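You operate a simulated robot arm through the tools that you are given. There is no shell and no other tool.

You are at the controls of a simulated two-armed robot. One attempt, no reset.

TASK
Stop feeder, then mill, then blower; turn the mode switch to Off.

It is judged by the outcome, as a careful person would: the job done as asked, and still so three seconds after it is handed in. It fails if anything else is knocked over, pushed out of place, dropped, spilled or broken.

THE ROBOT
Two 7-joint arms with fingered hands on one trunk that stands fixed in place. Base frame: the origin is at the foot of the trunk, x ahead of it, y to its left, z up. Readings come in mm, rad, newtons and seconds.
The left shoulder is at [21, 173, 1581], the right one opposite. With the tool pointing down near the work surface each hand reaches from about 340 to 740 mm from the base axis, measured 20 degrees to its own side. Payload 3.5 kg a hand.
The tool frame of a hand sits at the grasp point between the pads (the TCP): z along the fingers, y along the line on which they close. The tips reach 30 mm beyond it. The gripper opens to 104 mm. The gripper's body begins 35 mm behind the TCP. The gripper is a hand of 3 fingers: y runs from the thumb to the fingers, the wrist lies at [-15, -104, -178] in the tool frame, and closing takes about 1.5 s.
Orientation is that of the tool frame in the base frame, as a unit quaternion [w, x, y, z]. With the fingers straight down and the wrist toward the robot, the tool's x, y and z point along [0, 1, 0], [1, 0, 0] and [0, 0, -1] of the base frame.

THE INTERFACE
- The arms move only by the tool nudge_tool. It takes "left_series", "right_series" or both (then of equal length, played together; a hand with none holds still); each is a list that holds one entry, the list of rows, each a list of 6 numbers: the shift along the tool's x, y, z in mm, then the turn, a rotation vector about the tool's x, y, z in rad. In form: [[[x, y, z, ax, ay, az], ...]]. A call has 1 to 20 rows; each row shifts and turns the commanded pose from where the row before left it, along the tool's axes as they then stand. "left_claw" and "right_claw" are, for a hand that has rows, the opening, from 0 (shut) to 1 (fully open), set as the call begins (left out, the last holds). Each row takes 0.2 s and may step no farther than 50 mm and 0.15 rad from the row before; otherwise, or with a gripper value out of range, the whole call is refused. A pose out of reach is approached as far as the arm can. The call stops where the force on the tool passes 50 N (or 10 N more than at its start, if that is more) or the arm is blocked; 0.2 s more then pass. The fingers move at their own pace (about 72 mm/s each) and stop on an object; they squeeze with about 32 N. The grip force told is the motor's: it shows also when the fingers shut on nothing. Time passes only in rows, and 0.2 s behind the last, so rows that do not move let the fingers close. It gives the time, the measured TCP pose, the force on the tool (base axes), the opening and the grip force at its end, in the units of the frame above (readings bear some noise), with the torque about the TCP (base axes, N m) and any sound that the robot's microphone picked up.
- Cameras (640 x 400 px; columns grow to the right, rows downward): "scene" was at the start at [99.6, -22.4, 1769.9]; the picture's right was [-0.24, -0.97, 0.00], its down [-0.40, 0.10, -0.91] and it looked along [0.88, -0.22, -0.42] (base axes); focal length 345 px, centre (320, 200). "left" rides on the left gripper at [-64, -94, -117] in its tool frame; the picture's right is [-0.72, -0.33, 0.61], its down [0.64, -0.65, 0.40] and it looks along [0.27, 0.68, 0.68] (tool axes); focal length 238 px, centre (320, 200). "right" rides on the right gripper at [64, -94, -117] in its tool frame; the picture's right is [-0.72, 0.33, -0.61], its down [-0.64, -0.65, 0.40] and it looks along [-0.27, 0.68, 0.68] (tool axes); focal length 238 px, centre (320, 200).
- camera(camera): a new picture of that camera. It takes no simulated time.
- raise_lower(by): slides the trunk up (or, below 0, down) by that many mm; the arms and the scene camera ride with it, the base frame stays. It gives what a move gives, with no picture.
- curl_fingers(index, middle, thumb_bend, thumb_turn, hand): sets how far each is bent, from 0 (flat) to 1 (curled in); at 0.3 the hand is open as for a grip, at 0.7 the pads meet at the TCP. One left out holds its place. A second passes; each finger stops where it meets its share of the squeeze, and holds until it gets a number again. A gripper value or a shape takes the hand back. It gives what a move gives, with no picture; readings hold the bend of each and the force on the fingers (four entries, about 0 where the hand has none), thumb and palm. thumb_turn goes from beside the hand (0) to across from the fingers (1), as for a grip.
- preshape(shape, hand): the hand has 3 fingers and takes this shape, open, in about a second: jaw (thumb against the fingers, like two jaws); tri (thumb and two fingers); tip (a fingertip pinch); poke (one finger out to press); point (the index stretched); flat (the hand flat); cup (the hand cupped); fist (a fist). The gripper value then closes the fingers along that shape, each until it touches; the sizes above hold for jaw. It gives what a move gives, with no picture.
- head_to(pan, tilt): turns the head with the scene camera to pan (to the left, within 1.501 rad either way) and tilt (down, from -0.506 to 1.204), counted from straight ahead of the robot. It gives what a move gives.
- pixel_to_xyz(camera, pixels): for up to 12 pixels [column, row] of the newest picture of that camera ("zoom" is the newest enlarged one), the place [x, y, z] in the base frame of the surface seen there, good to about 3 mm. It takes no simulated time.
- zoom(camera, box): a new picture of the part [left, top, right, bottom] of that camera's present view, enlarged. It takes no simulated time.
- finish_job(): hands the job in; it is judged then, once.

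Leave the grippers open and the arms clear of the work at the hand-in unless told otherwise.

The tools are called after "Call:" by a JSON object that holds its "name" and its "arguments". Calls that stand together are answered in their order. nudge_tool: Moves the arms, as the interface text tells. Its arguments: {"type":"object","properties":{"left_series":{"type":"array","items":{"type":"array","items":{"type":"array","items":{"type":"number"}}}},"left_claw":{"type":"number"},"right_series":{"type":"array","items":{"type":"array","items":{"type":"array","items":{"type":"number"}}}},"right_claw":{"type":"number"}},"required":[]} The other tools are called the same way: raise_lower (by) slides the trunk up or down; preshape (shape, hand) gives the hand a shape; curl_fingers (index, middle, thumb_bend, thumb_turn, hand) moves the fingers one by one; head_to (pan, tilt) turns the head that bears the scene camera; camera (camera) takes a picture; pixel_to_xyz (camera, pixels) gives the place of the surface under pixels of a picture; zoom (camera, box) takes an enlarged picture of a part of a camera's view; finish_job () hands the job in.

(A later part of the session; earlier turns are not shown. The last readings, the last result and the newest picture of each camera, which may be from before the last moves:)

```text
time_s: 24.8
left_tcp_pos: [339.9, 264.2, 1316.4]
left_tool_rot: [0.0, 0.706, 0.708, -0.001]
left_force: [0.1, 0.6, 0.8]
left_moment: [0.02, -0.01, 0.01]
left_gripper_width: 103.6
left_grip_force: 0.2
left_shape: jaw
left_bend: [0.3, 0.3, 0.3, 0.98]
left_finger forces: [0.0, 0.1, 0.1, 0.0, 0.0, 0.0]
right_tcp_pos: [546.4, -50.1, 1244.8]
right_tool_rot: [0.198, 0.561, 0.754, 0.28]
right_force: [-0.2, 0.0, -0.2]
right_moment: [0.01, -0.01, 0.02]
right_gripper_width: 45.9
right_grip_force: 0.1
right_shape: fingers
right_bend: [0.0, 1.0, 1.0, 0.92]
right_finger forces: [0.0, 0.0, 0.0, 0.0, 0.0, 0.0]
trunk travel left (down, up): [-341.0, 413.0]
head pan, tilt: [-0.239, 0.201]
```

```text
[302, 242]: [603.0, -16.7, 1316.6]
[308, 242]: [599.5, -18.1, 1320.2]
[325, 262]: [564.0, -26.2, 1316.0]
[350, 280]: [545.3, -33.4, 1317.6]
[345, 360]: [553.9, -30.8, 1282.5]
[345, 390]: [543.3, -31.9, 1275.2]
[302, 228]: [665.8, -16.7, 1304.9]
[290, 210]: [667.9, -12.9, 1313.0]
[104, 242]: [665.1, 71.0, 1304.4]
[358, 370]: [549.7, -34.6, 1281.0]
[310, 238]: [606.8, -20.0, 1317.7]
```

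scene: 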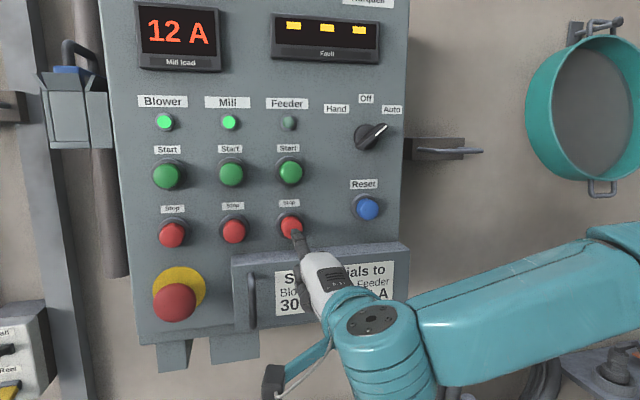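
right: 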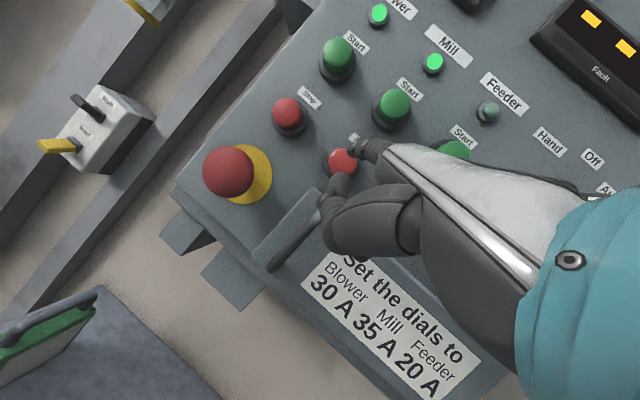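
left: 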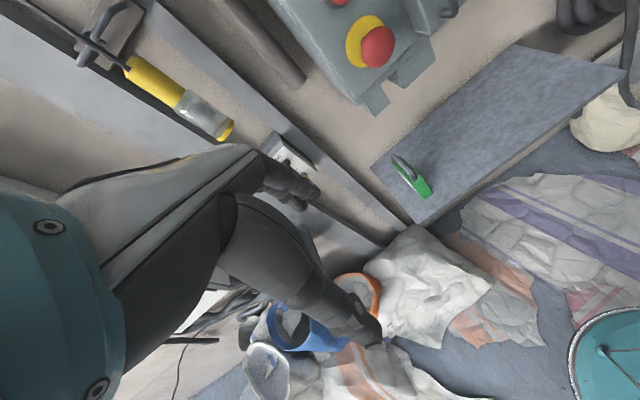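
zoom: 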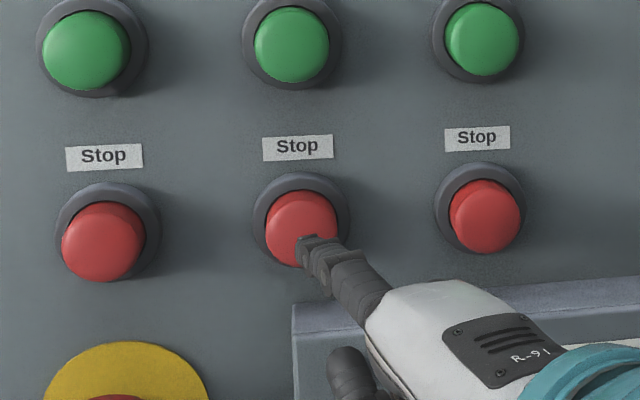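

Tip is at about (605, −20, 1312), mill button centre (666, −17, 1305). I'll shift 3 mm left, 3 mm down and advance 40 mm, then check the thumb against the cover handle.

Call:
{"name": "nudge_tool", "arguments": {"right_series": [[[2.9, -1.4, 2.9, 0, 0, 0], [-2.94, 7.35, 6.13, 0, 0, 0], [-2.94, 7.35, 6.13, 0, 0, 0], [-2.94, 7.35, 6.13, 0, 0, 0], [-2.94, 7.35, 6.13, 0, 0, 0], [0, 0, 0, 0, 0, 0]]]}}

Call:
{"name": "zoom", "arguments": {"camera": "scene", "box": [140, 170, 340, 295]}}

Call:
{"name": "camera", "arguments": {"camera": "right"}}

```text
time_s: 26.2
left_tcp_pos: [341.2, 264.0, 1316.1]
left_tool_rot: [0.0, 0.707, 0.707, -0.001]
left_force: [1.5, -0.4, 0.3]
left_moment: [0.0, 0.0, -0.02]
left_gripper_width: 103.5
left_grip_force: 0.1
left_shape: jaw
left_bend: [0.3, 0.3, 0.3, 0.98]
left_finger forces: [0.0, 0.0, 0.0, 0.0, 0.0, 0.0]
right_tcp_pos: [585.5, -46.2, 1241.1]
right_tool_rot: [0.197, 0.56, 0.754, 0.281]
right_force: [-0.2, 0.0, 0.5]
right_moment: [-0.01, 0.01, 0.01]
right_gripper_width: 46.1
right_grip_force: 0.1
right_shape: fingers
right_bend: [0.0, 1.0, 1.0, 0.92]
right_finger forces: [0.0, 0.0, 0.0, 0.0, 0.1, 0.1]
trunk travel left (down, up): [-341.0, 413.0]
head pan, tilt: [-0.239, 0.201]
```

```text
3.20 times, centred on (240, 232) of scene
```

zoom: 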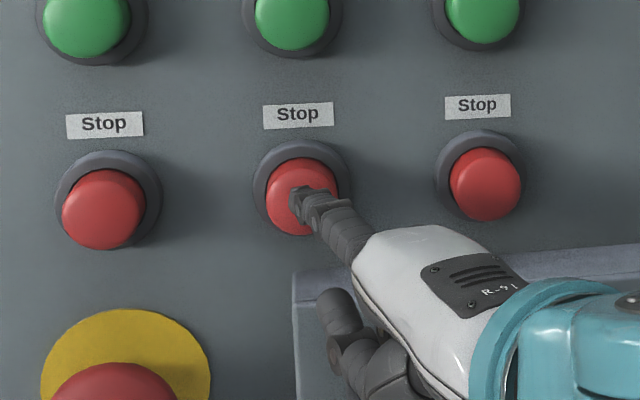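

```text
taken
```

right: 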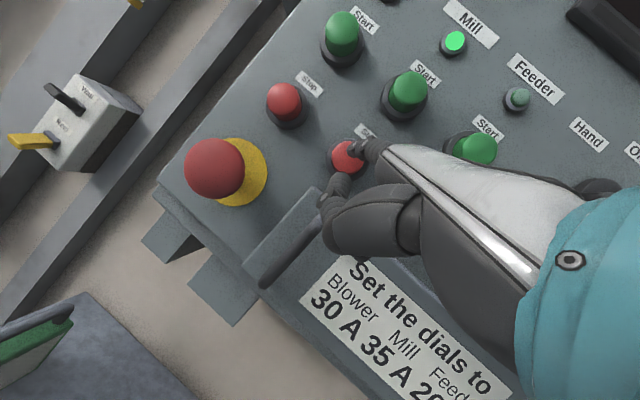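

Call:
{"name": "pixel_to_xyz", "arguments": {"camera": "zoom", "pixels": [[296, 194], [302, 196], [320, 214], [335, 300], [345, 350], [375, 390], [338, 330], [302, 172], [285, 215]]}}

```text
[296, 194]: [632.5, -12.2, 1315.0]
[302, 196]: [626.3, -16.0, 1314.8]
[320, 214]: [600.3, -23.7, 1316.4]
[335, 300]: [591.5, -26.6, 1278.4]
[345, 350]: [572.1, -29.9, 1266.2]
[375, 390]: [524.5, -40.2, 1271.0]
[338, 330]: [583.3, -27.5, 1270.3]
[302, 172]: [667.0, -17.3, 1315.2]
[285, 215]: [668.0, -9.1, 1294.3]
```

Thumb clearance to the handle looks fine. I advance 26 mm toward contact.

Call:
{"name": "nudge_tool", "arguments": {"right_series": [[[-1.53, 3.82, 3.19, 0, 0, 0], [-1.53, 3.82, 3.19, 0, 0, 0], [-1.53, 3.82, 3.19, 0, 0, 0], [-1.53, 3.82, 3.19, 0, 0, 0], [-1.53, 3.82, 3.19, 0, 0, 0], [0, 0, 0, 0, 0, 0]]]}}

Call:
{"name": "zoom", "arguments": {"camera": "scene", "box": [140, 90, 400, 252]}}

```text
time_s: 27.6
left_tcp_pos: [339.9, 264.1, 1315.6]
left_tool_rot: [0.0, 0.708, 0.707, -0.001]
left_force: [0.6, 0.5, 0.4]
left_moment: [-0.01, 0.01, 0.03]
left_gripper_width: 103.4
left_grip_force: 0.1
left_shape: jaw
left_bend: [0.3, 0.3, 0.3, 0.98]
left_finger forces: [0.0, 0.1, 0.0, 0.2, 0.0, 0.1]
right_tcp_pos: [606.4, -55.2, 1242.2]
right_tool_rot: [0.198, 0.56, 0.754, 0.28]
right_force: [-4.6, 1.1, -0.3]
right_moment: [-0.12, -0.33, 0.21]
right_gripper_width: 45.8
right_grip_force: 2.3
right_shape: fingers
right_bend: [0.0, 1.0, 1.0, 0.92]
right_finger forces: [4.8, 0.1, 0.0, 0.0, 0.1, 0.0]
right hand out of reach, approached as far as the arm can: row 2, 4
trunk travel left (down, up): [-341.0, 413.0]
head pan, tilt: [-0.239, 0.201]
```

```text
2.46 times, centred on (270, 171) of scene
```

zoom: 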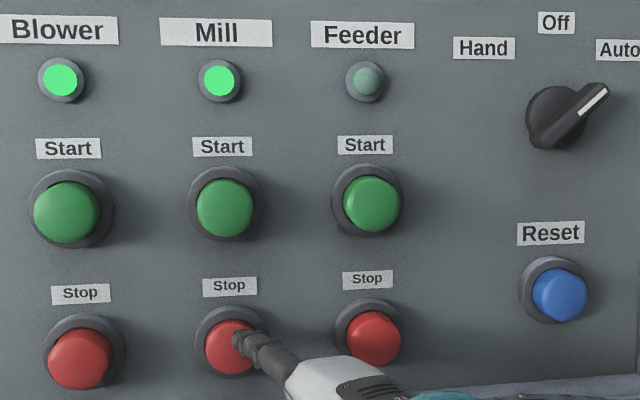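

The arm slid about 9 mm right at its limit, so the tip touches the right edge of the button. I back off, yaw another 0.2 rad left, and re-aim.

Call:
{"name": "nudge_tool", "arguments": {"right_series": [[[3.5, -8.8, -7.4, 0, 0, 0], [0, 0, 0, 0.0016, 0.0644, -0.0766], [0, 0, 0, 0.0016, 0.0644, -0.0766], [0, 0, 0, 0, 0, 0]]]}}

Call:
{"name": "zoom", "arguments": {"camera": "scene", "box": [140, 160, 340, 285]}}

```text
time_s: 28.6
left_tcp_pos: [340.5, 265.8, 1316.4]
left_tool_rot: [0.001, 0.707, 0.707, 0.0]
left_force: [1.1, -0.3, -0.1]
left_moment: [0.03, 0.04, -0.03]
left_gripper_width: 103.6
left_grip_force: 0.0
left_shape: jaw
left_bend: [0.3, 0.3, 0.3, 0.98]
left_finger forces: [0.2, 0.0, 0.0, 0.0, 0.0, 0.0]
right_tcp_pos: [597.1, -53.7, 1243.1]
right_tool_rot: [0.169, 0.483, 0.806, 0.298]
right_force: [-0.7, -0.7, 0.2]
right_moment: [0.01, -0.01, 0.01]
right_gripper_width: 46.3
right_grip_force: 0.1
right_shape: fingers
right_bend: [0.0, 1.0, 1.0, 0.92]
right_finger forces: [0.0, 0.0, 0.0, 0.0, 0.0, 0.0]
trunk travel left (down, up): [-341.0, 413.0]
head pan, tilt: [-0.239, 0.201]
```

```text
3.20 times, centred on (240, 222) of scene
```

zoom: 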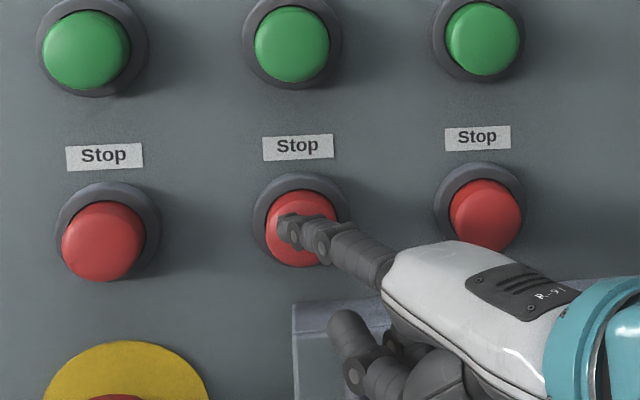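

Call:
{"name": "pixel_to_xyz", "arguments": {"camera": "zoom", "pixels": [[284, 222], [292, 228], [305, 232], [340, 250], [345, 330], [355, 370], [300, 205], [290, 255]]}}

```text
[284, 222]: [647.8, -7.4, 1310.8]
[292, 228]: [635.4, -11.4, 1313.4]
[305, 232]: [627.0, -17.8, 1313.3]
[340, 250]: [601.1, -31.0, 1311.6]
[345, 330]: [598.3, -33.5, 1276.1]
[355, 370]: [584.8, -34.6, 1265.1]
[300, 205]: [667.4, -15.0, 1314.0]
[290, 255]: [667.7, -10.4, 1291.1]
```

The tip is near (648, −12, 1307), well inside the mill Stop. I advance straight along x.

Call:
{"name": "nudge_tool", "arguments": {"right_series": [[[-1.91, 2.71, 2.24, 0, 0, 0], [-1.91, 2.71, 2.24, 0, 0, 0], [-1.91, 2.71, 2.24, 0, 0, 0], [-1.91, 2.71, 2.24, 0, 0, 0], [-1.91, 2.71, 2.24, 0, 0, 0], [0, 0, 0, 0, 0, 0]]]}}

Call:
{"name": "zoom", "arguments": {"camera": "scene", "box": [140, 90, 400, 252]}}

```text
time_s: 30.0
left_tcp_pos: [338.9, 263.8, 1316.3]
left_tool_rot: [0.0, 0.707, 0.707, -0.001]
left_force: [-0.5, 0.3, -0.2]
left_moment: [0.0, 0.02, -0.03]
left_gripper_width: 103.4
left_grip_force: 0.1
left_shape: jaw
left_bend: [0.3, 0.3, 0.3, 0.98]
left_finger forces: [0.0, 0.1, 0.1, 0.0, 0.0, 0.0]
right_tcp_pos: [613.9, -54.7, 1242.3]
right_tool_rot: [0.169, 0.482, 0.806, 0.299]
right_force: [-5.7, -0.3, -1.4]
right_moment: [0.04, -0.35, 0.23]
right_gripper_width: 45.7
right_grip_force: 2.5
right_shape: fingers
right_bend: [0.0, 1.0, 1.0, 0.92]
right_finger forces: [5.4, 0.1, 0.0, 0.0, 0.0, 0.1]
trunk travel left (down, up): [-341.0, 413.0]
head pan, tilt: [-0.239, 0.201]
heard: click
```

```text
2.46 times, centred on (270, 171) of scene
```

zoom: 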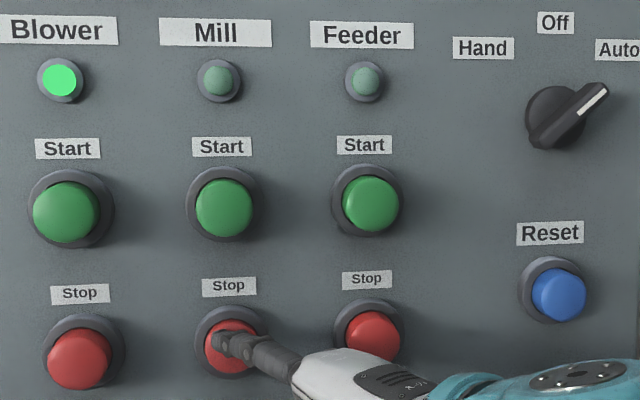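

Click, and the Mill lamp is out. I retreat the right hand 50 mm straight back and then move it right, leaving the blower Stop to the left hand (the mirror case of the feeder).

Call:
{"name": "nudge_tool", "arguments": {"right_series": [[[4.8, -6.8, -5.6, 0, 0, 0], [4.8, -6.8, -5.6, 0, 0, 0], [4.8, -6.8, -5.6, 0, 0, 0], [4.8, -6.8, -5.6, 0, 0, 0], [4.8, -6.8, -5.6, 0, 0, 0], [0, 0, 0, -0.0024, -0.0966, 0.115], [-20, 0, 0, -0.0024, -0.0966, 0.115], [-30, 0, 0, -0.0024, -0.0966, 0.115], [-40, 0, 0, 0, 0, 0], [-40, 0, 0, 0, 0, 0], [0, 0, 0, 0, 0, 0]]]}}

Call:
{"name": "preshape", "arguments": {"hand": "left", "shape": "point"}}

Call:
{"name": "curl_fingers", "arguments": {"hand": "left", "index": 0.0, "middle": 1.0, "thumb_bend": 1.0, "thumb_turn": 0.9}}

Call:
{"name": "camera", "arguments": {"camera": "scene"}}

```text
time_s: 32.4
left_tcp_pos: [340.0, 264.3, 1315.7]
left_tool_rot: [0.001, 0.707, 0.707, 0.0]
left_force: [0.1, 0.8, -0.3]
left_moment: [0.01, 0.02, 0.01]
left_gripper_width: 103.8
left_grip_force: 0.0
left_shape: jaw
left_bend: [0.3, 0.3, 0.3, 0.98]
left_finger forces: [0.0, 0.0, 0.0, 0.1, 0.0, 0.0]
right_tcp_pos: [583.7, -181.4, 1240.7]
right_tool_rot: [0.23, 0.651, 0.678, 0.253]
right_force: [-0.8, -0.6, -0.5]
right_moment: [0.01, -0.03, 0.04]
right_gripper_width: 46.0
right_grip_force: 0.0
right_shape: fingers
right_bend: [0.0, 1.0, 1.0, 0.92]
right_finger forces: [0.1, 0.1, 0.0, 0.0, 0.0, 0.0]
trunk travel left (down, up): [-341.0, 413.0]
head pan, tilt: [-0.239, 0.201]
```

```text
time_s: 33.3
left_tcp_pos: [341.5, 265.1, 1316.1]
left_tool_rot: [0.001, 0.707, 0.707, -0.001]
left_force: [0.1, 0.4, -0.4]
left_moment: [-0.02, 0.01, 0.03]
left_gripper_width: 96.1
left_grip_force: 0.1
left_shape: point
left_bend: [0.2, 1.0, 0.98, 0.88]
left_finger forces: [0.0, 0.0, 0.1, 0.1, 0.0, 0.0]
right_tcp_pos: [583.8, -182.4, 1242.5]
right_tool_rot: [0.231, 0.651, 0.678, 0.252]
right_force: [0.1, 0.5, -0.4]
right_moment: [-0.04, 0.01, -0.02]
right_gripper_width: 46.3
right_grip_force: 0.1
right_shape: fingers
right_bend: [0.0, 1.0, 1.0, 0.92]
right_finger forces: [0.0, 0.0, 0.0, 0.1, 0.0, 0.0]
trunk travel left (down, up): [-341.0, 413.0]
head pan, tilt: [-0.239, 0.201]
```

```text
time_s: 34.3
left_tcp_pos: [341.9, 264.6, 1315.7]
left_tool_rot: [0.001, 0.707, 0.707, -0.001]
left_force: [0.3, 0.8, -0.5]
left_moment: [0.01, -0.02, 0.03]
left_gripper_width: 46.3
left_grip_force: 0.0
left_shape: fingers
left_bend: [0.0, 1.0, 1.0, 0.92]
left_finger forces: [0.0, 0.1, 0.1, 0.1, 0.0, 0.0]
right_tcp_pos: [583.0, -182.5, 1242.5]
right_tool_rot: [0.231, 0.65, 0.678, 0.254]
right_force: [-0.1, 0.3, -0.1]
right_moment: [-0.01, 0.0, 0.02]
right_gripper_width: 46.2
right_grip_force: 0.0
right_shape: fingers
right_bend: [0.0, 1.0, 1.0, 0.92]
right_finger forces: [0.0, 0.0, 0.1, 0.0, 0.1, 0.1]
trunk travel left (down, up): [-341.0, 413.0]
head pan, tilt: [-0.239, 0.201]
```

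```text
taken
```

scene: 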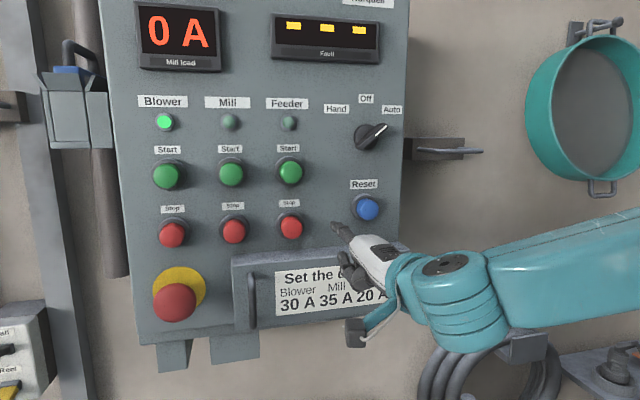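

Mill load fell to 0 A, Feeder and Mill lamps are out. I pull the right hand back 60 mm from the panel, then swing the left hand forward into the pointing pose.

Call:
{"name": "nudge_tool", "arguments": {"right_series": [[[1, -15, -13, 0, 0, 0], [1, -15, -13, 0, 0, 0], [1, -15, -13, 0, 0, 0], [-30, 0, 0, 0, 0, 0], [0, 0, 0, 0, 0, 0]]]}}

Call:
{"name": "nudge_tool", "arguments": {"left_series": [[[0, 31.7, 12.7, -0.1333, 0, 0], [0, 29.7, 16.8, -0.1333, 0, 0], [0, 27.2, 20.6, -0.1333, 0, 0], [0, 24.3, 24.0, -0.1333, 0, 0], [0, 20.8, 27.0, -0.1333, 0, 0], [0, 17.1, 29.6, -0.1333, 0, 0], [-41, 0, 0, 0, 0, 0], [-41, 0, 0, 0, 0, 0], [-41, 0, 0, 0, 0, 0], [-41, 0, 0, 0, 0, 0], [0, 0, 0, 0, 0, 0]]]}}

Call:
{"name": "camera", "arguments": {"camera": "scene"}}

Call:
{"name": "camera", "arguments": {"camera": "left"}}

```text
time_s: 35.5
left_tcp_pos: [341.3, 264.8, 1315.1]
left_tool_rot: [0.001, 0.707, 0.707, -0.001]
left_force: [0.6, 0.0, 0.1]
left_moment: [-0.03, 0.02, -0.02]
left_gripper_width: 46.3
left_grip_force: 0.0
left_shape: fingers
left_bend: [0.0, 1.0, 1.0, 0.92]
left_finger forces: [0.0, 0.0, 0.1, 0.1, 0.0, 0.0]
right_tcp_pos: [524.1, -211.1, 1243.2]
right_tool_rot: [0.232, 0.651, 0.677, 0.254]
right_force: [1.7, 0.0, -0.5]
right_moment: [0.02, -0.01, -0.01]
right_gripper_width: 46.2
right_grip_force: 0.0
right_shape: fingers
right_bend: [0.0, 1.0, 1.0, 0.92]
right_finger forces: [0.1, 0.0, 0.0, 0.0, 0.0, 0.0]
trunk travel left (down, up): [-341.0, 413.0]
head pan, tilt: [-0.239, 0.201]
```

```text
time_s: 37.9
left_tcp_pos: [531.6, 101.2, 1240.0]
left_tool_rot: [0.276, 0.651, 0.652, 0.275]
left_force: [0.3, -1.1, 0.4]
left_moment: [0.0, 0.02, -0.02]
left_gripper_width: 46.1
left_grip_force: 0.1
left_shape: fingers
left_bend: [0.0, 1.0, 1.0, 0.92]
left_finger forces: [0.0, 0.0, 0.1, 0.0, 0.1, 0.1]
right_tcp_pos: [524.8, -210.8, 1242.5]
right_tool_rot: [0.231, 0.65, 0.678, 0.254]
right_force: [-0.1, -0.4, -0.2]
right_moment: [0.04, 0.0, -0.03]
right_gripper_width: 46.1
right_grip_force: 0.0
right_shape: fingers
right_bend: [0.0, 1.0, 1.0, 0.92]
right_finger forces: [0.0, 0.0, 0.1, 0.0, 0.0, 0.0]
trunk travel left (down, up): [-341.0, 413.0]
head pan, tilt: [-0.239, 0.201]
```

```text
taken
```

scene: 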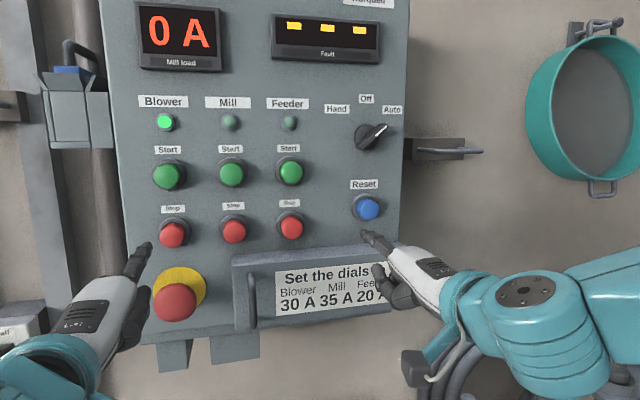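

```text
taken
```

left: 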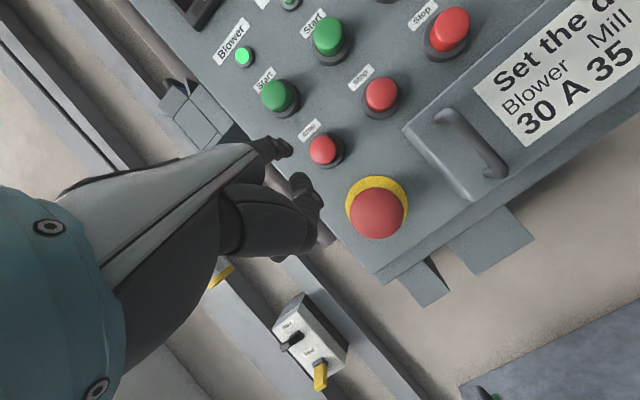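

The left hand reached the pose. I shift it 21 mm right and 30 mm forward, then check alignment with the blower Stop (centre about y 71, z 1304).

Call:
{"name": "nudge_tool", "arguments": {"left_series": [[[-21, 0, 0, 0, 0, 0], [0, 10.4, 10.8, 0, 0, 0], [0, 10.4, 10.8, 0, 0, 0], [0, 0, 0, 0, 0, 0]]]}}

Call:
{"name": "zoom", "arguments": {"camera": "scene", "box": [80, 190, 280, 315]}}

Call:
{"name": "camera", "arguments": {"camera": "left"}}

Call:
{"name": "pixel_to_xyz", "arguments": {"camera": "zoom", "pixels": [[296, 130], [280, 120], [310, 120], [296, 160], [276, 150], [270, 165], [260, 190], [300, 300], [310, 280]]}}

```text
time_s: 38.9
left_tcp_pos: [561.1, 80.6, 1239.2]
left_tool_rot: [0.276, 0.652, 0.651, 0.274]
left_force: [-0.1, 0.6, 0.3]
left_moment: [-0.01, 0.01, -0.02]
left_gripper_width: 45.7
left_grip_force: 0.2
left_shape: fingers
left_bend: [0.0, 1.0, 1.0, 0.92]
left_finger forces: [0.0, 0.0, 0.1, 0.0, 0.1, 0.0]
right_tcp_pos: [524.2, -210.3, 1243.4]
right_tool_rot: [0.231, 0.65, 0.678, 0.253]
right_force: [0.1, -0.8, -0.1]
right_moment: [0.03, -0.01, -0.03]
right_gripper_width: 46.2
right_grip_force: 0.0
right_shape: fingers
right_bend: [0.0, 1.0, 1.0, 0.92]
right_finger forces: [0.0, 0.0, 0.0, 0.0, 0.1, 0.0]
trunk travel left (down, up): [-341.0, 413.0]
head pan, tilt: [-0.239, 0.201]
```

```text
3.20 times, centred on (180, 252) of scene
```

zoom: 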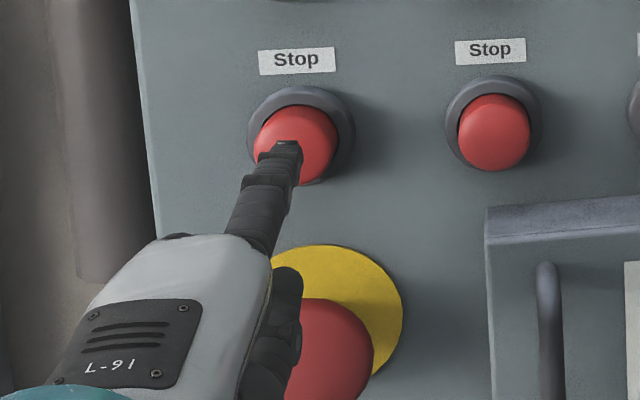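

```text
taken
```

left: 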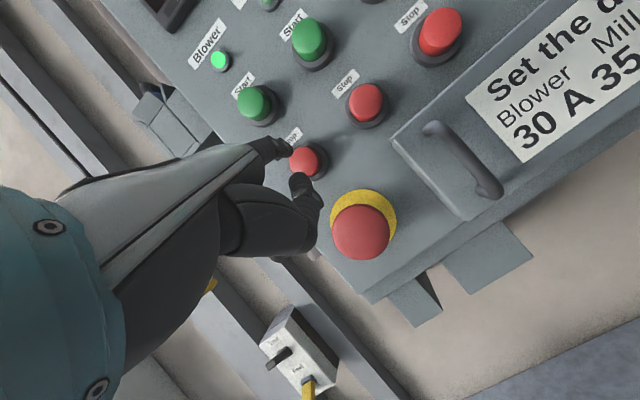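

```text
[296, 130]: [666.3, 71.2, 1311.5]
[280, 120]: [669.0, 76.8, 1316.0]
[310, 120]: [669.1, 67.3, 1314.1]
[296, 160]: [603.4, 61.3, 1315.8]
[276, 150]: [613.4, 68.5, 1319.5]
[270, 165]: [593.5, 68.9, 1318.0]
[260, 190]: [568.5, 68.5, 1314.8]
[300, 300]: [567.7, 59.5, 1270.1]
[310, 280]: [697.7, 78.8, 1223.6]
```

Aligned within a few mm. I lower 6 mm, shift 2 mm left, and advance 40 mm to contact.

Call:
{"name": "nudge_tool", "arguments": {"left_series": [[[2, -4.3, 4.2, 0, 0, 0], [0, 6.96, 7.18, 0, 0, 0], [0, 6.96, 7.18, 0, 0, 0], [0, 6.96, 7.18, 0, 0, 0], [0, 6.96, 7.18, 0, 0, 0], [0, 0, 0, 0, 0, 0]]]}}

Call:
{"name": "zoom", "arguments": {"camera": "scene", "box": [100, 90, 360, 252]}}

Call:
{"name": "camera", "arguments": {"camera": "left"}}

```text
time_s: 40.3
left_tcp_pos: [601.6, 82.1, 1233.6]
left_tool_rot: [0.275, 0.651, 0.652, 0.276]
left_force: [-3.3, 0.1, -1.6]
left_moment: [0.03, -0.14, -0.07]
left_gripper_width: 45.8
left_grip_force: 1.0
left_shape: fingers
left_bend: [0.0, 1.0, 1.0, 0.92]
left_finger forces: [2.2, 0.1, 0.1, 0.1, 0.1, 0.1]
right_tcp_pos: [525.0, -212.1, 1243.7]
right_tool_rot: [0.231, 0.651, 0.678, 0.253]
right_force: [-0.2, 0.1, 0.4]
right_moment: [0.0, 0.03, -0.03]
right_gripper_width: 46.1
right_grip_force: 0.1
right_shape: fingers
right_bend: [0.0, 1.0, 1.0, 0.92]
right_finger forces: [0.0, 0.1, 0.0, 0.0, 0.0, 0.1]
trunk travel left (down, up): [-341.0, 413.0]
head pan, tilt: [-0.239, 0.201]
```

```text
2.46 times, centred on (230, 171) of scene
```

zoom: 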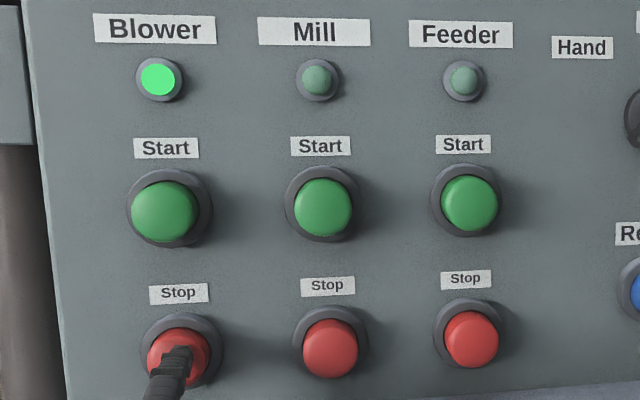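

```text
taken
```

left: 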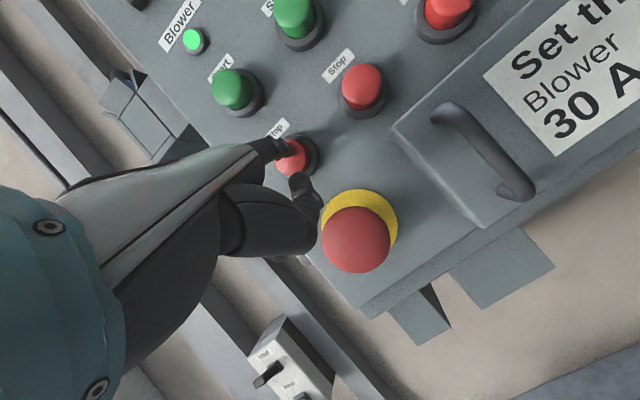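

Contact with the blower Stop (2 N). I press in 10 mm in small steps, as the feeder needed.

Call:
{"name": "nudge_tool", "arguments": {"left_series": [[[0, 1.4, 1.44, 0, 0, 0], [0, 1.4, 1.44, 0, 0, 0], [0, 1.4, 1.44, 0, 0, 0], [0, 1.4, 1.44, 0, 0, 0], [0, 1.4, 1.44, 0, 0, 0]]]}}

Call:
{"name": "zoom", "arguments": {"camera": "scene", "box": [100, 90, 360, 252]}}

```text
time_s: 41.5
left_tcp_pos: [610.3, 81.4, 1234.9]
left_tool_rot: [0.275, 0.651, 0.652, 0.275]
left_force: [-5.5, -0.4, -1.6]
left_moment: [0.03, -0.34, -0.04]
left_gripper_width: 45.7
left_grip_force: 2.6
left_shape: fingers
left_bend: [0.0, 1.0, 1.0, 0.92]
left_finger forces: [5.8, 0.0, 0.0, 0.1, 0.0, 0.0]
right_tcp_pos: [523.6, -212.2, 1243.4]
right_tool_rot: [0.231, 0.651, 0.677, 0.254]
right_force: [1.5, 0.4, 1.0]
right_moment: [0.0, 0.02, -0.01]
right_gripper_width: 46.4
right_grip_force: 0.1
right_shape: fingers
right_bend: [0.0, 1.0, 1.0, 0.92]
right_finger forces: [0.1, 0.0, 0.0, 0.1, 0.0, 0.0]
trunk travel left (down, up): [-341.0, 413.0]
head pan, tilt: [-0.239, 0.201]
heard: click
```

```text
2.46 times, centred on (230, 171) of scene
```

zoom: 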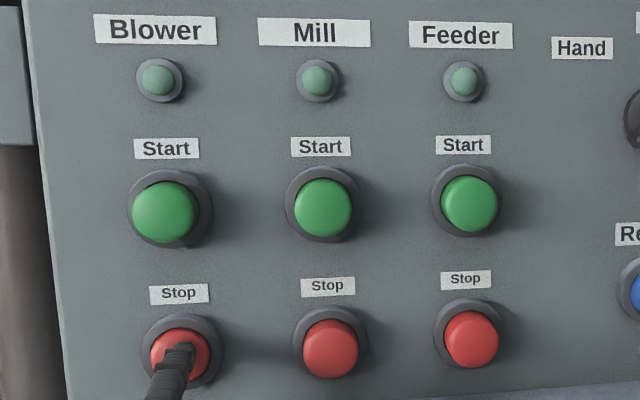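

Click, and the Blower lamp is out; all three are stopped in order. I retreat the left hand straight back 80 mm and off to the left.

Call:
{"name": "nudge_tool", "arguments": {"left_series": [[[0, -6.96, -7.18, 0, 0, 0], [0, -6.96, -7.18, 0, 0, 0], [0, -6.96, -7.18, 0, 0, 0], [0, -6.96, -7.18, 0, 0, 0], [0, -14, -14.4, 0, 0, 0], [0, -14, -14.4, 0, 0, 0], [0, -14, -14.4, 0, 0, 0], [40, 0, 0, 0, 0, 0], [40, 0, 0, 0, 0, 0], [40, 0, 0, 0, 0, 0], [40, 0, 0, 0, 0, 0], [0, 0, 0, 0, 0, 0]]]}}

Call:
{"name": "camera", "arguments": {"camera": "scene"}}

Call:
{"name": "zoom", "arguments": {"camera": "scene", "box": [310, 80, 430, 155]}}

Call:
{"name": "pixel_to_xyz", "arguments": {"camera": "zoom", "pixels": [[370, 250], [402, 240], [390, 255], [345, 300], [315, 325], [290, 340], [300, 280], [260, 300], [280, 240], [335, 345], [360, 300], [380, 275]]}}

```text
time_s: 44.1
left_tcp_pos: [510.1, 239.1, 1235.4]
left_tool_rot: [0.275, 0.652, 0.651, 0.274]
left_force: [0.2, 0.3, 0.5]
left_moment: [-0.03, -0.01, -0.02]
left_gripper_width: 46.0
left_grip_force: 0.2
left_shape: fingers
left_bend: [0.0, 1.0, 1.0, 0.92]
left_finger forces: [0.1, 0.0, 0.0, 0.0, 0.0, 0.1]
right_tcp_pos: [525.5, -212.1, 1243.6]
right_tool_rot: [0.232, 0.651, 0.677, 0.252]
right_force: [0.1, 0.1, -0.3]
right_moment: [0.04, 0.01, 0.0]
right_gripper_width: 45.9
right_grip_force: 0.1
right_shape: fingers
right_bend: [0.0, 1.0, 1.0, 0.92]
right_finger forces: [0.1, 0.1, 0.1, 0.1, 0.0, 0.1]
trunk travel left (down, up): [-341.0, 413.0]
head pan, tilt: [-0.239, 0.201]
```

```text
taken
```

scene: 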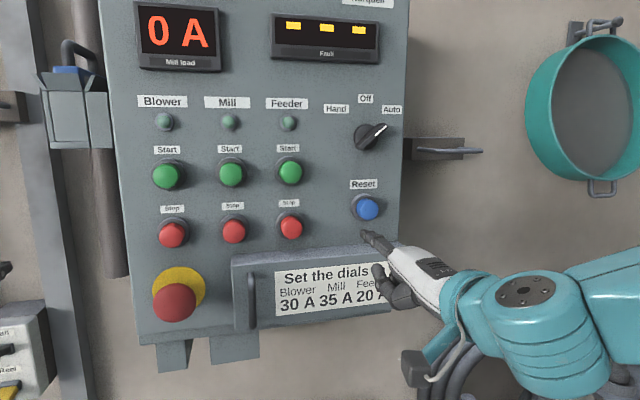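

```text
5.33 times, centred on (370, 118) of scene
```

zoom: 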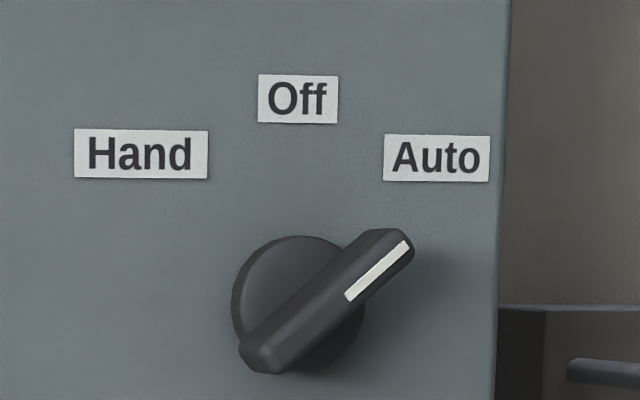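

```text
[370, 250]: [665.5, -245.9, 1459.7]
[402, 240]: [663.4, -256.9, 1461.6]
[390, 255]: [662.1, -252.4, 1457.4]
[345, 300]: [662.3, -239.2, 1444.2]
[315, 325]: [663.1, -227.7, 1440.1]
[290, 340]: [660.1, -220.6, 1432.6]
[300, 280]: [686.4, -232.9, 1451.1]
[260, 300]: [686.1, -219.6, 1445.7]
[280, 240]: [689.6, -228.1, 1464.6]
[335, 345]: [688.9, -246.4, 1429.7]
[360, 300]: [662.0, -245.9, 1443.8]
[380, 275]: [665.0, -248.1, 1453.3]
```

All lamps off. Now the mode switch: knob axis at about (y −237, z 1447), bar front at x≈662, its marked end at about (−258, 1463). I'll raise the trunk 131 mm and move the right index to the right of the bar's marked end, then push it up-left to vertical.

Call:
{"name": "raise_lower", "arguments": {"by": 131}}

Call:
{"name": "nudge_tool", "arguments": {"right_series": [[[-24, 0, 0, 0, 0, 0], [-24, 0, 0, 0, 0, 0], [-24, 0, 0, 0, 0, 0], [0, 0, 0, 0, 0, 0]]]}}

Call:
{"name": "camera", "arguments": {"camera": "scene"}}

Call:
{"name": "zoom", "arguments": {"camera": "scene", "box": [310, 150, 470, 250]}}

Call:
{"name": "camera", "arguments": {"camera": "right"}}

```text
time_s: 45.6
left_tcp_pos: [510.8, 242.3, 1364.9]
left_tool_rot: [0.275, 0.651, 0.652, 0.275]
left_force: [0.8, 0.3, 0.6]
left_moment: [-0.04, 0.01, -0.02]
left_gripper_width: 46.0
left_grip_force: 0.0
left_shape: fingers
left_bend: [0.0, 1.0, 1.0, 0.92]
left_finger forces: [0.0, 0.1, 0.0, 0.0, 0.1, 0.1]
right_tcp_pos: [524.4, -213.0, 1372.9]
right_tool_rot: [0.23, 0.65, 0.678, 0.254]
right_force: [0.0, -0.1, -0.5]
right_moment: [0.01, -0.02, 0.0]
right_gripper_width: 46.6
right_grip_force: 0.1
right_shape: fingers
right_bend: [0.0, 1.0, 1.0, 0.92]
right_finger forces: [0.0, 0.0, 0.1, 0.0, 0.1, 0.0]
trunk travel left (down, up): [-472.0, 282.0]
head pan, tilt: [-0.239, 0.201]
```

```text
time_s: 46.6
left_tcp_pos: [510.9, 242.2, 1365.8]
left_tool_rot: [0.276, 0.65, 0.652, 0.275]
left_force: [0.1, 0.0, -0.2]
left_moment: [0.01, -0.05, -0.04]
left_gripper_width: 45.7
left_grip_force: 0.1
left_shape: fingers
left_bend: [0.0, 1.0, 1.0, 0.92]
left_finger forces: [0.0, 0.1, 0.1, 0.0, 0.0, 0.1]
right_tcp_pos: [529.4, -282.6, 1371.1]
right_tool_rot: [0.23, 0.65, 0.678, 0.253]
right_force: [-0.9, 0.2, 0.5]
right_moment: [-0.04, 0.01, 0.04]
right_gripper_width: 46.1
right_grip_force: 0.0
right_shape: fingers
right_bend: [0.0, 1.0, 1.0, 0.92]
right_finger forces: [0.0, 0.0, 0.1, 0.0, 0.0, 0.1]
trunk travel left (down, up): [-472.0, 282.0]
head pan, tilt: [-0.239, 0.201]
```

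```text
taken
```

scene: 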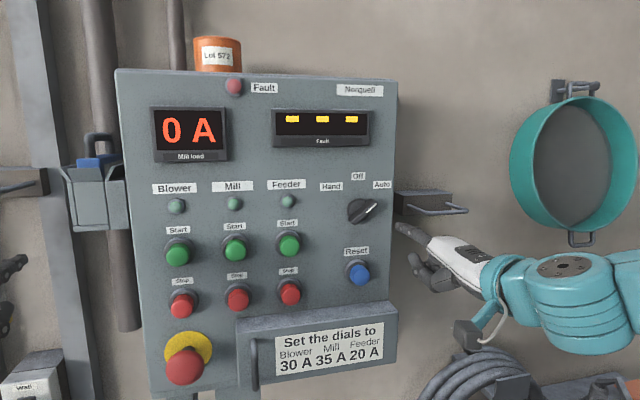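

```text
4.00 times, centred on (390, 200) of scene
```

zoom: 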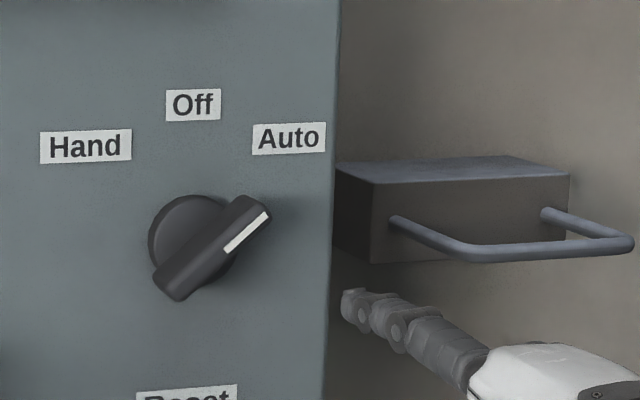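

```text
taken
```

right: 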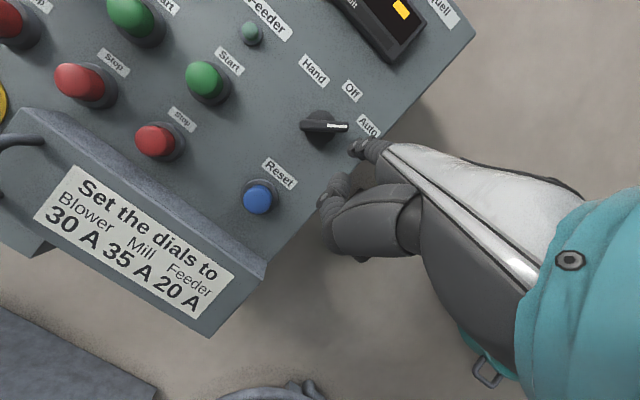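

Call:
{"name": "pixel_to_xyz", "arguments": {"camera": "zoom", "pixels": [[350, 305], [346, 298], [362, 312], [385, 318], [430, 345], [264, 214], [228, 250], [175, 290], [240, 205], [205, 250], [190, 240], [330, 330]]}}

```text
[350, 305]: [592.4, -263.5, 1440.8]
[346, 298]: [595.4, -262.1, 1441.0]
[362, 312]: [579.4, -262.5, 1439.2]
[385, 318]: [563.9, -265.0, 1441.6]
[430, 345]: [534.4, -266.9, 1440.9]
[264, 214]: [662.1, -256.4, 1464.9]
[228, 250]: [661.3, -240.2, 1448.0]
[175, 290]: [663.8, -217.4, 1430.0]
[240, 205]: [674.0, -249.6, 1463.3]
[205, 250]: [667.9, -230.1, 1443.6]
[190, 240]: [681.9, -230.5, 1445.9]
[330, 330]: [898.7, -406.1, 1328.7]
```

The fingertip (597, −270, 1440) sits about 11 mm clear of the lower-right side of the bar. I advance it 75 mm so the tip overlaps the bar's depth (x≈673), without reaching the panel face (699).

Call:
{"name": "nudge_tool", "arguments": {"right_series": [[[-0.7, 11.5, 9.6, 0, 0, 0], [-0.7, 11.5, 9.6, 0, 0, 0], [-0.7, 11.5, 9.6, 0, 0, 0], [-0.7, 11.5, 9.6, 0, 0, 0], [-0.7, 11.5, 9.6, 0, 0, 0], [0, 0, 0, 0, 0, 0]]]}}

Call:
{"name": "zoom", "arguments": {"camera": "scene", "box": [310, 160, 470, 260]}}

Call:
{"name": "camera", "arguments": {"camera": "right"}}

Call:
{"name": "pixel_to_xyz", "arguments": {"camera": "zoom", "pixels": [[262, 250], [270, 245], [290, 255], [300, 250], [320, 265], [255, 178], [228, 210]]}}

```text
time_s: 48.0
left_tcp_pos: [510.2, 241.4, 1364.9]
left_tool_rot: [0.276, 0.651, 0.652, 0.275]
left_force: [0.0, 0.6, -0.3]
left_moment: [-0.03, 0.01, 0.02]
left_gripper_width: 45.9
left_grip_force: 0.1
left_shape: fingers
left_bend: [0.0, 1.0, 1.0, 0.92]
left_finger forces: [0.0, 0.0, 0.0, 0.1, 0.0, 0.1]
right_tcp_pos: [603.1, -283.3, 1373.4]
right_tool_rot: [0.232, 0.651, 0.677, 0.253]
right_force: [-0.1, -0.5, -0.1]
right_moment: [0.02, -0.01, -0.02]
right_gripper_width: 46.0
right_grip_force: 0.1
right_shape: fingers
right_bend: [0.0, 1.0, 1.0, 0.92]
right_finger forces: [0.0, 0.1, 0.0, 0.0, 0.1, 0.0]
trunk travel left (down, up): [-472.0, 282.0]
head pan, tilt: [-0.239, 0.201]
```

```text
4.00 times, centred on (390, 210) of scene
```

zoom: 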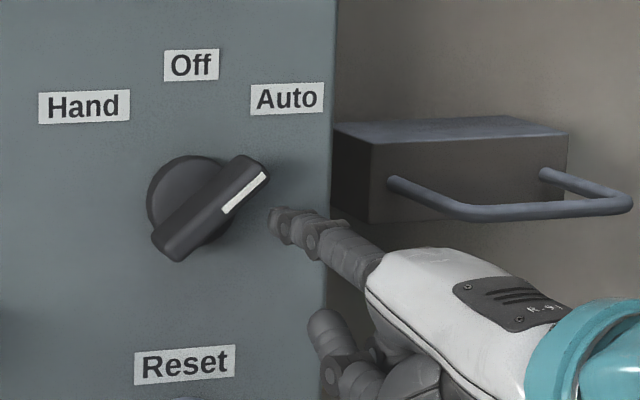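

```text
taken
```

right: 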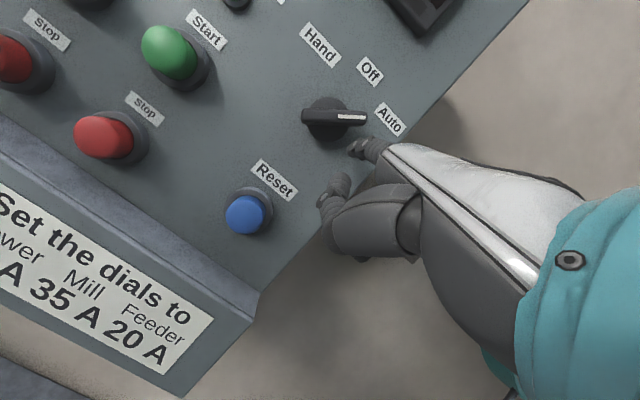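

```text
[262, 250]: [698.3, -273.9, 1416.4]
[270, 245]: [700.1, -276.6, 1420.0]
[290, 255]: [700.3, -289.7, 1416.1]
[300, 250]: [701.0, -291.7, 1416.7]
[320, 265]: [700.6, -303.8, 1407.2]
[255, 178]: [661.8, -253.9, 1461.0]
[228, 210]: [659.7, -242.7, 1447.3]
```

The tip is beside the bar's lower-right flank. I move it up-left: first 7/9 mm to contact, then 4/8 mm of push, and look.

Call:
{"name": "nudge_tool", "arguments": {"right_series": [[[3.6, 3.0, -3.3, 0, 0, 0], [3.6, 3.0, -3.3, 0, 0, 0], [2.05, 2.6, -2.95, 0, 0, 0], [2.05, 2.6, -2.95, 0, 0, 0], [0, 0, 0, 0, 0, 0]]]}}

Call:
{"name": "zoom", "arguments": {"camera": "scene", "box": [310, 160, 470, 260]}}

Call:
{"name": "zoom", "arguments": {"camera": "right", "box": [270, 40, 430, 200]}}

```text
time_s: 49.2
left_tcp_pos: [510.7, 241.4, 1365.5]
left_tool_rot: [0.276, 0.651, 0.651, 0.275]
left_force: [0.9, 0.0, -0.9]
left_moment: [-0.03, -0.05, 0.02]
left_gripper_width: 45.9
left_grip_force: 0.2
left_shape: fingers
left_bend: [0.0, 1.0, 1.0, 0.92]
left_finger forces: [0.0, 0.1, 0.1, 0.0, 0.0, 0.0]
right_tcp_pos: [602.5, -272.9, 1388.2]
right_tool_rot: [0.231, 0.651, 0.678, 0.252]
right_force: [-2.0, -2.4, -3.2]
right_moment: [0.07, 0.12, -0.09]
right_gripper_width: 43.9
right_grip_force: 2.0
right_shape: fingers
right_bend: [0.02, 1.0, 1.0, 0.92]
right_finger forces: [4.0, 0.1, 0.1, 0.0, 0.1, 0.1]
trunk travel left (down, up): [-472.0, 282.0]
head pan, tilt: [-0.239, 0.201]
```

```text
4.00 times, centred on (390, 210) of scene
```

zoom: 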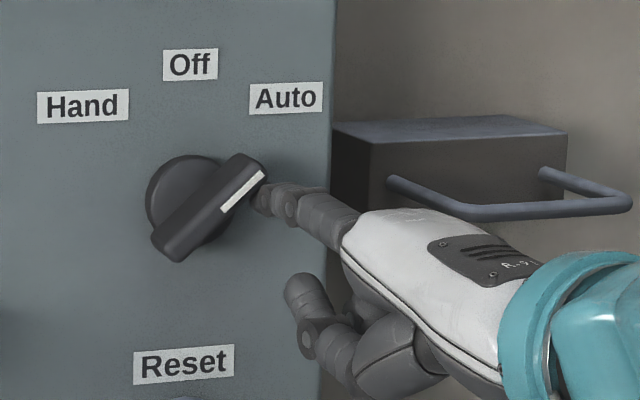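

```text
2.50 times, centred on (350, 120) of right
```

zoom: 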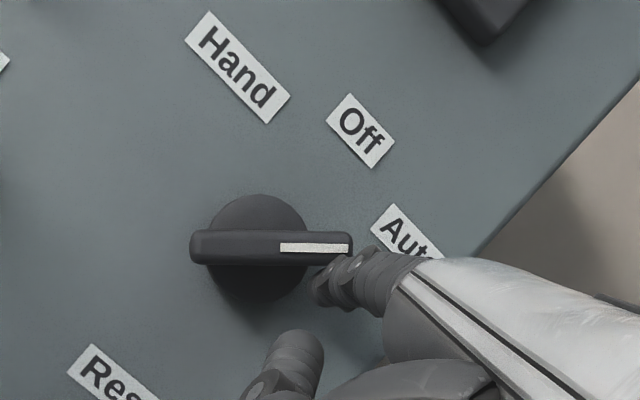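

Contact is made (4 N), the knob hasn't moved yet. I keep pushing up-left in small steps.

Call:
{"name": "nudge_tool", "arguments": {"right_series": [[[2.05, 2.0, -2.2, 0, 0, 0], [2.05, 2.0, -2.2, 0, 0, 0], [2.05, 2.0, -2.2, 0, 0, 0]]]}}

Call:
{"name": "zoom", "arguments": {"camera": "scene", "box": [310, 160, 470, 260]}}

Call:
{"name": "zoom", "arguments": {"camera": "right", "box": [270, 40, 430, 200]}}

```text
time_s: 50.0
left_tcp_pos: [510.7, 241.6, 1364.6]
left_tool_rot: [0.275, 0.651, 0.652, 0.275]
left_force: [0.1, 0.3, 0.6]
left_moment: [-0.02, 0.02, 0.01]
left_gripper_width: 45.9
left_grip_force: 0.0
left_shape: fingers
left_bend: [0.0, 1.0, 1.0, 0.92]
left_finger forces: [0.0, 0.1, 0.0, 0.0, 0.0, 0.0]
right_tcp_pos: [602.7, -268.1, 1396.6]
right_tool_rot: [0.232, 0.65, 0.678, 0.253]
right_force: [-0.1, 0.3, -1.7]
right_moment: [0.02, 0.09, -0.03]
right_gripper_width: 45.0
right_grip_force: 0.8
right_shape: fingers
right_bend: [0.01, 1.0, 1.0, 0.92]
right_finger forces: [1.5, 0.0, 0.1, 0.0, 0.0, 0.0]
trunk travel left (down, up): [-472.0, 282.0]
head pan, tilt: [-0.239, 0.201]
```

```text
4.00 times, centred on (390, 210) of scene
```

zoom: 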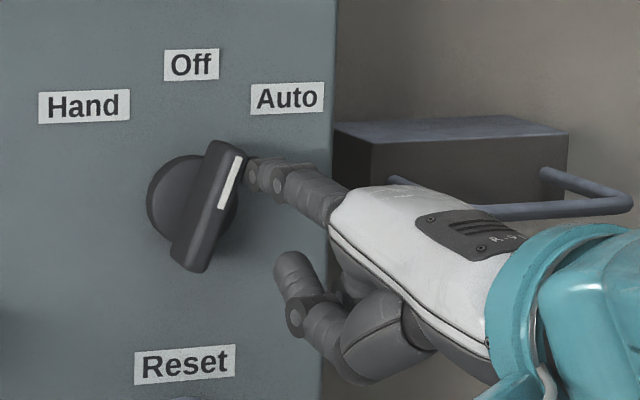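

```text
2.50 times, centred on (350, 120) of right
```

zoom: 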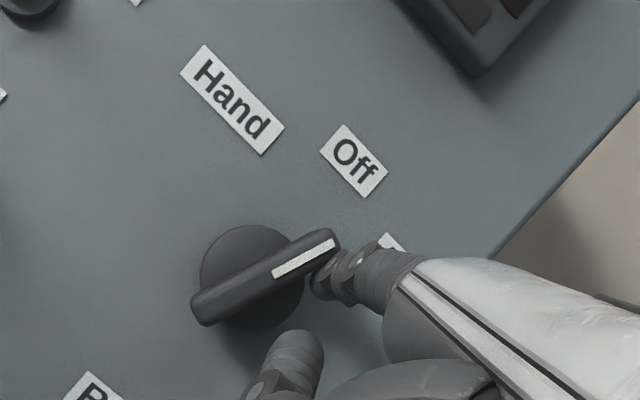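

The switch has turned about 27°; roughly 18–20° to go. I push mostly leftward 4 mm and look.

Call:
{"name": "nudge_tool", "arguments": {"right_series": [[[2.0, 0.7, -0.7, 0, 0, 0], [2.0, 0.7, -0.7, 0, 0, 0]]]}}

Call:
{"name": "zoom", "arguments": {"camera": "scene", "box": [310, 160, 470, 260]}}

Call:
{"name": "zoom", "arguments": {"camera": "right", "box": [270, 40, 430, 200]}}

```text
time_s: 50.6
left_tcp_pos: [511.3, 241.3, 1364.5]
left_tool_rot: [0.275, 0.651, 0.652, 0.275]
left_force: [-0.6, 0.3, -0.2]
left_moment: [0.01, -0.01, -0.02]
left_gripper_width: 46.1
left_grip_force: 0.0
left_shape: fingers
left_bend: [0.0, 1.0, 1.0, 0.92]
left_finger forces: [0.0, 0.0, 0.0, 0.0, 0.1, 0.0]
right_tcp_pos: [602.2, -262.7, 1400.0]
right_tool_rot: [0.232, 0.651, 0.678, 0.252]
right_force: [0.8, -0.6, -0.2]
right_moment: [-0.03, 0.03, 0.02]
right_gripper_width: 46.1
right_grip_force: 0.1
right_shape: fingers
right_bend: [0.0, 1.0, 1.0, 0.92]
right_finger forces: [0.0, 0.1, 0.1, 0.0, 0.0, 0.1]
trunk travel left (down, up): [-472.0, 282.0]
head pan, tilt: [-0.239, 0.201]
```

```text
4.00 times, centred on (390, 210) of scene
```

zoom: 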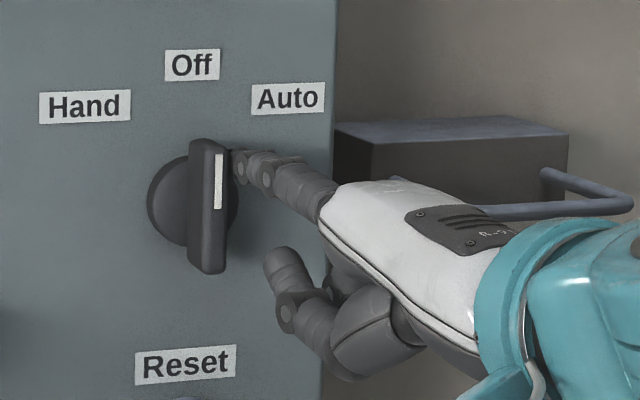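

```text
2.50 times, centred on (350, 120) of right
```

zoom: 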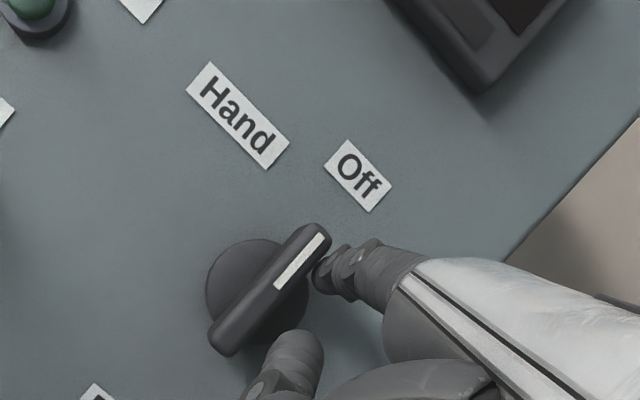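

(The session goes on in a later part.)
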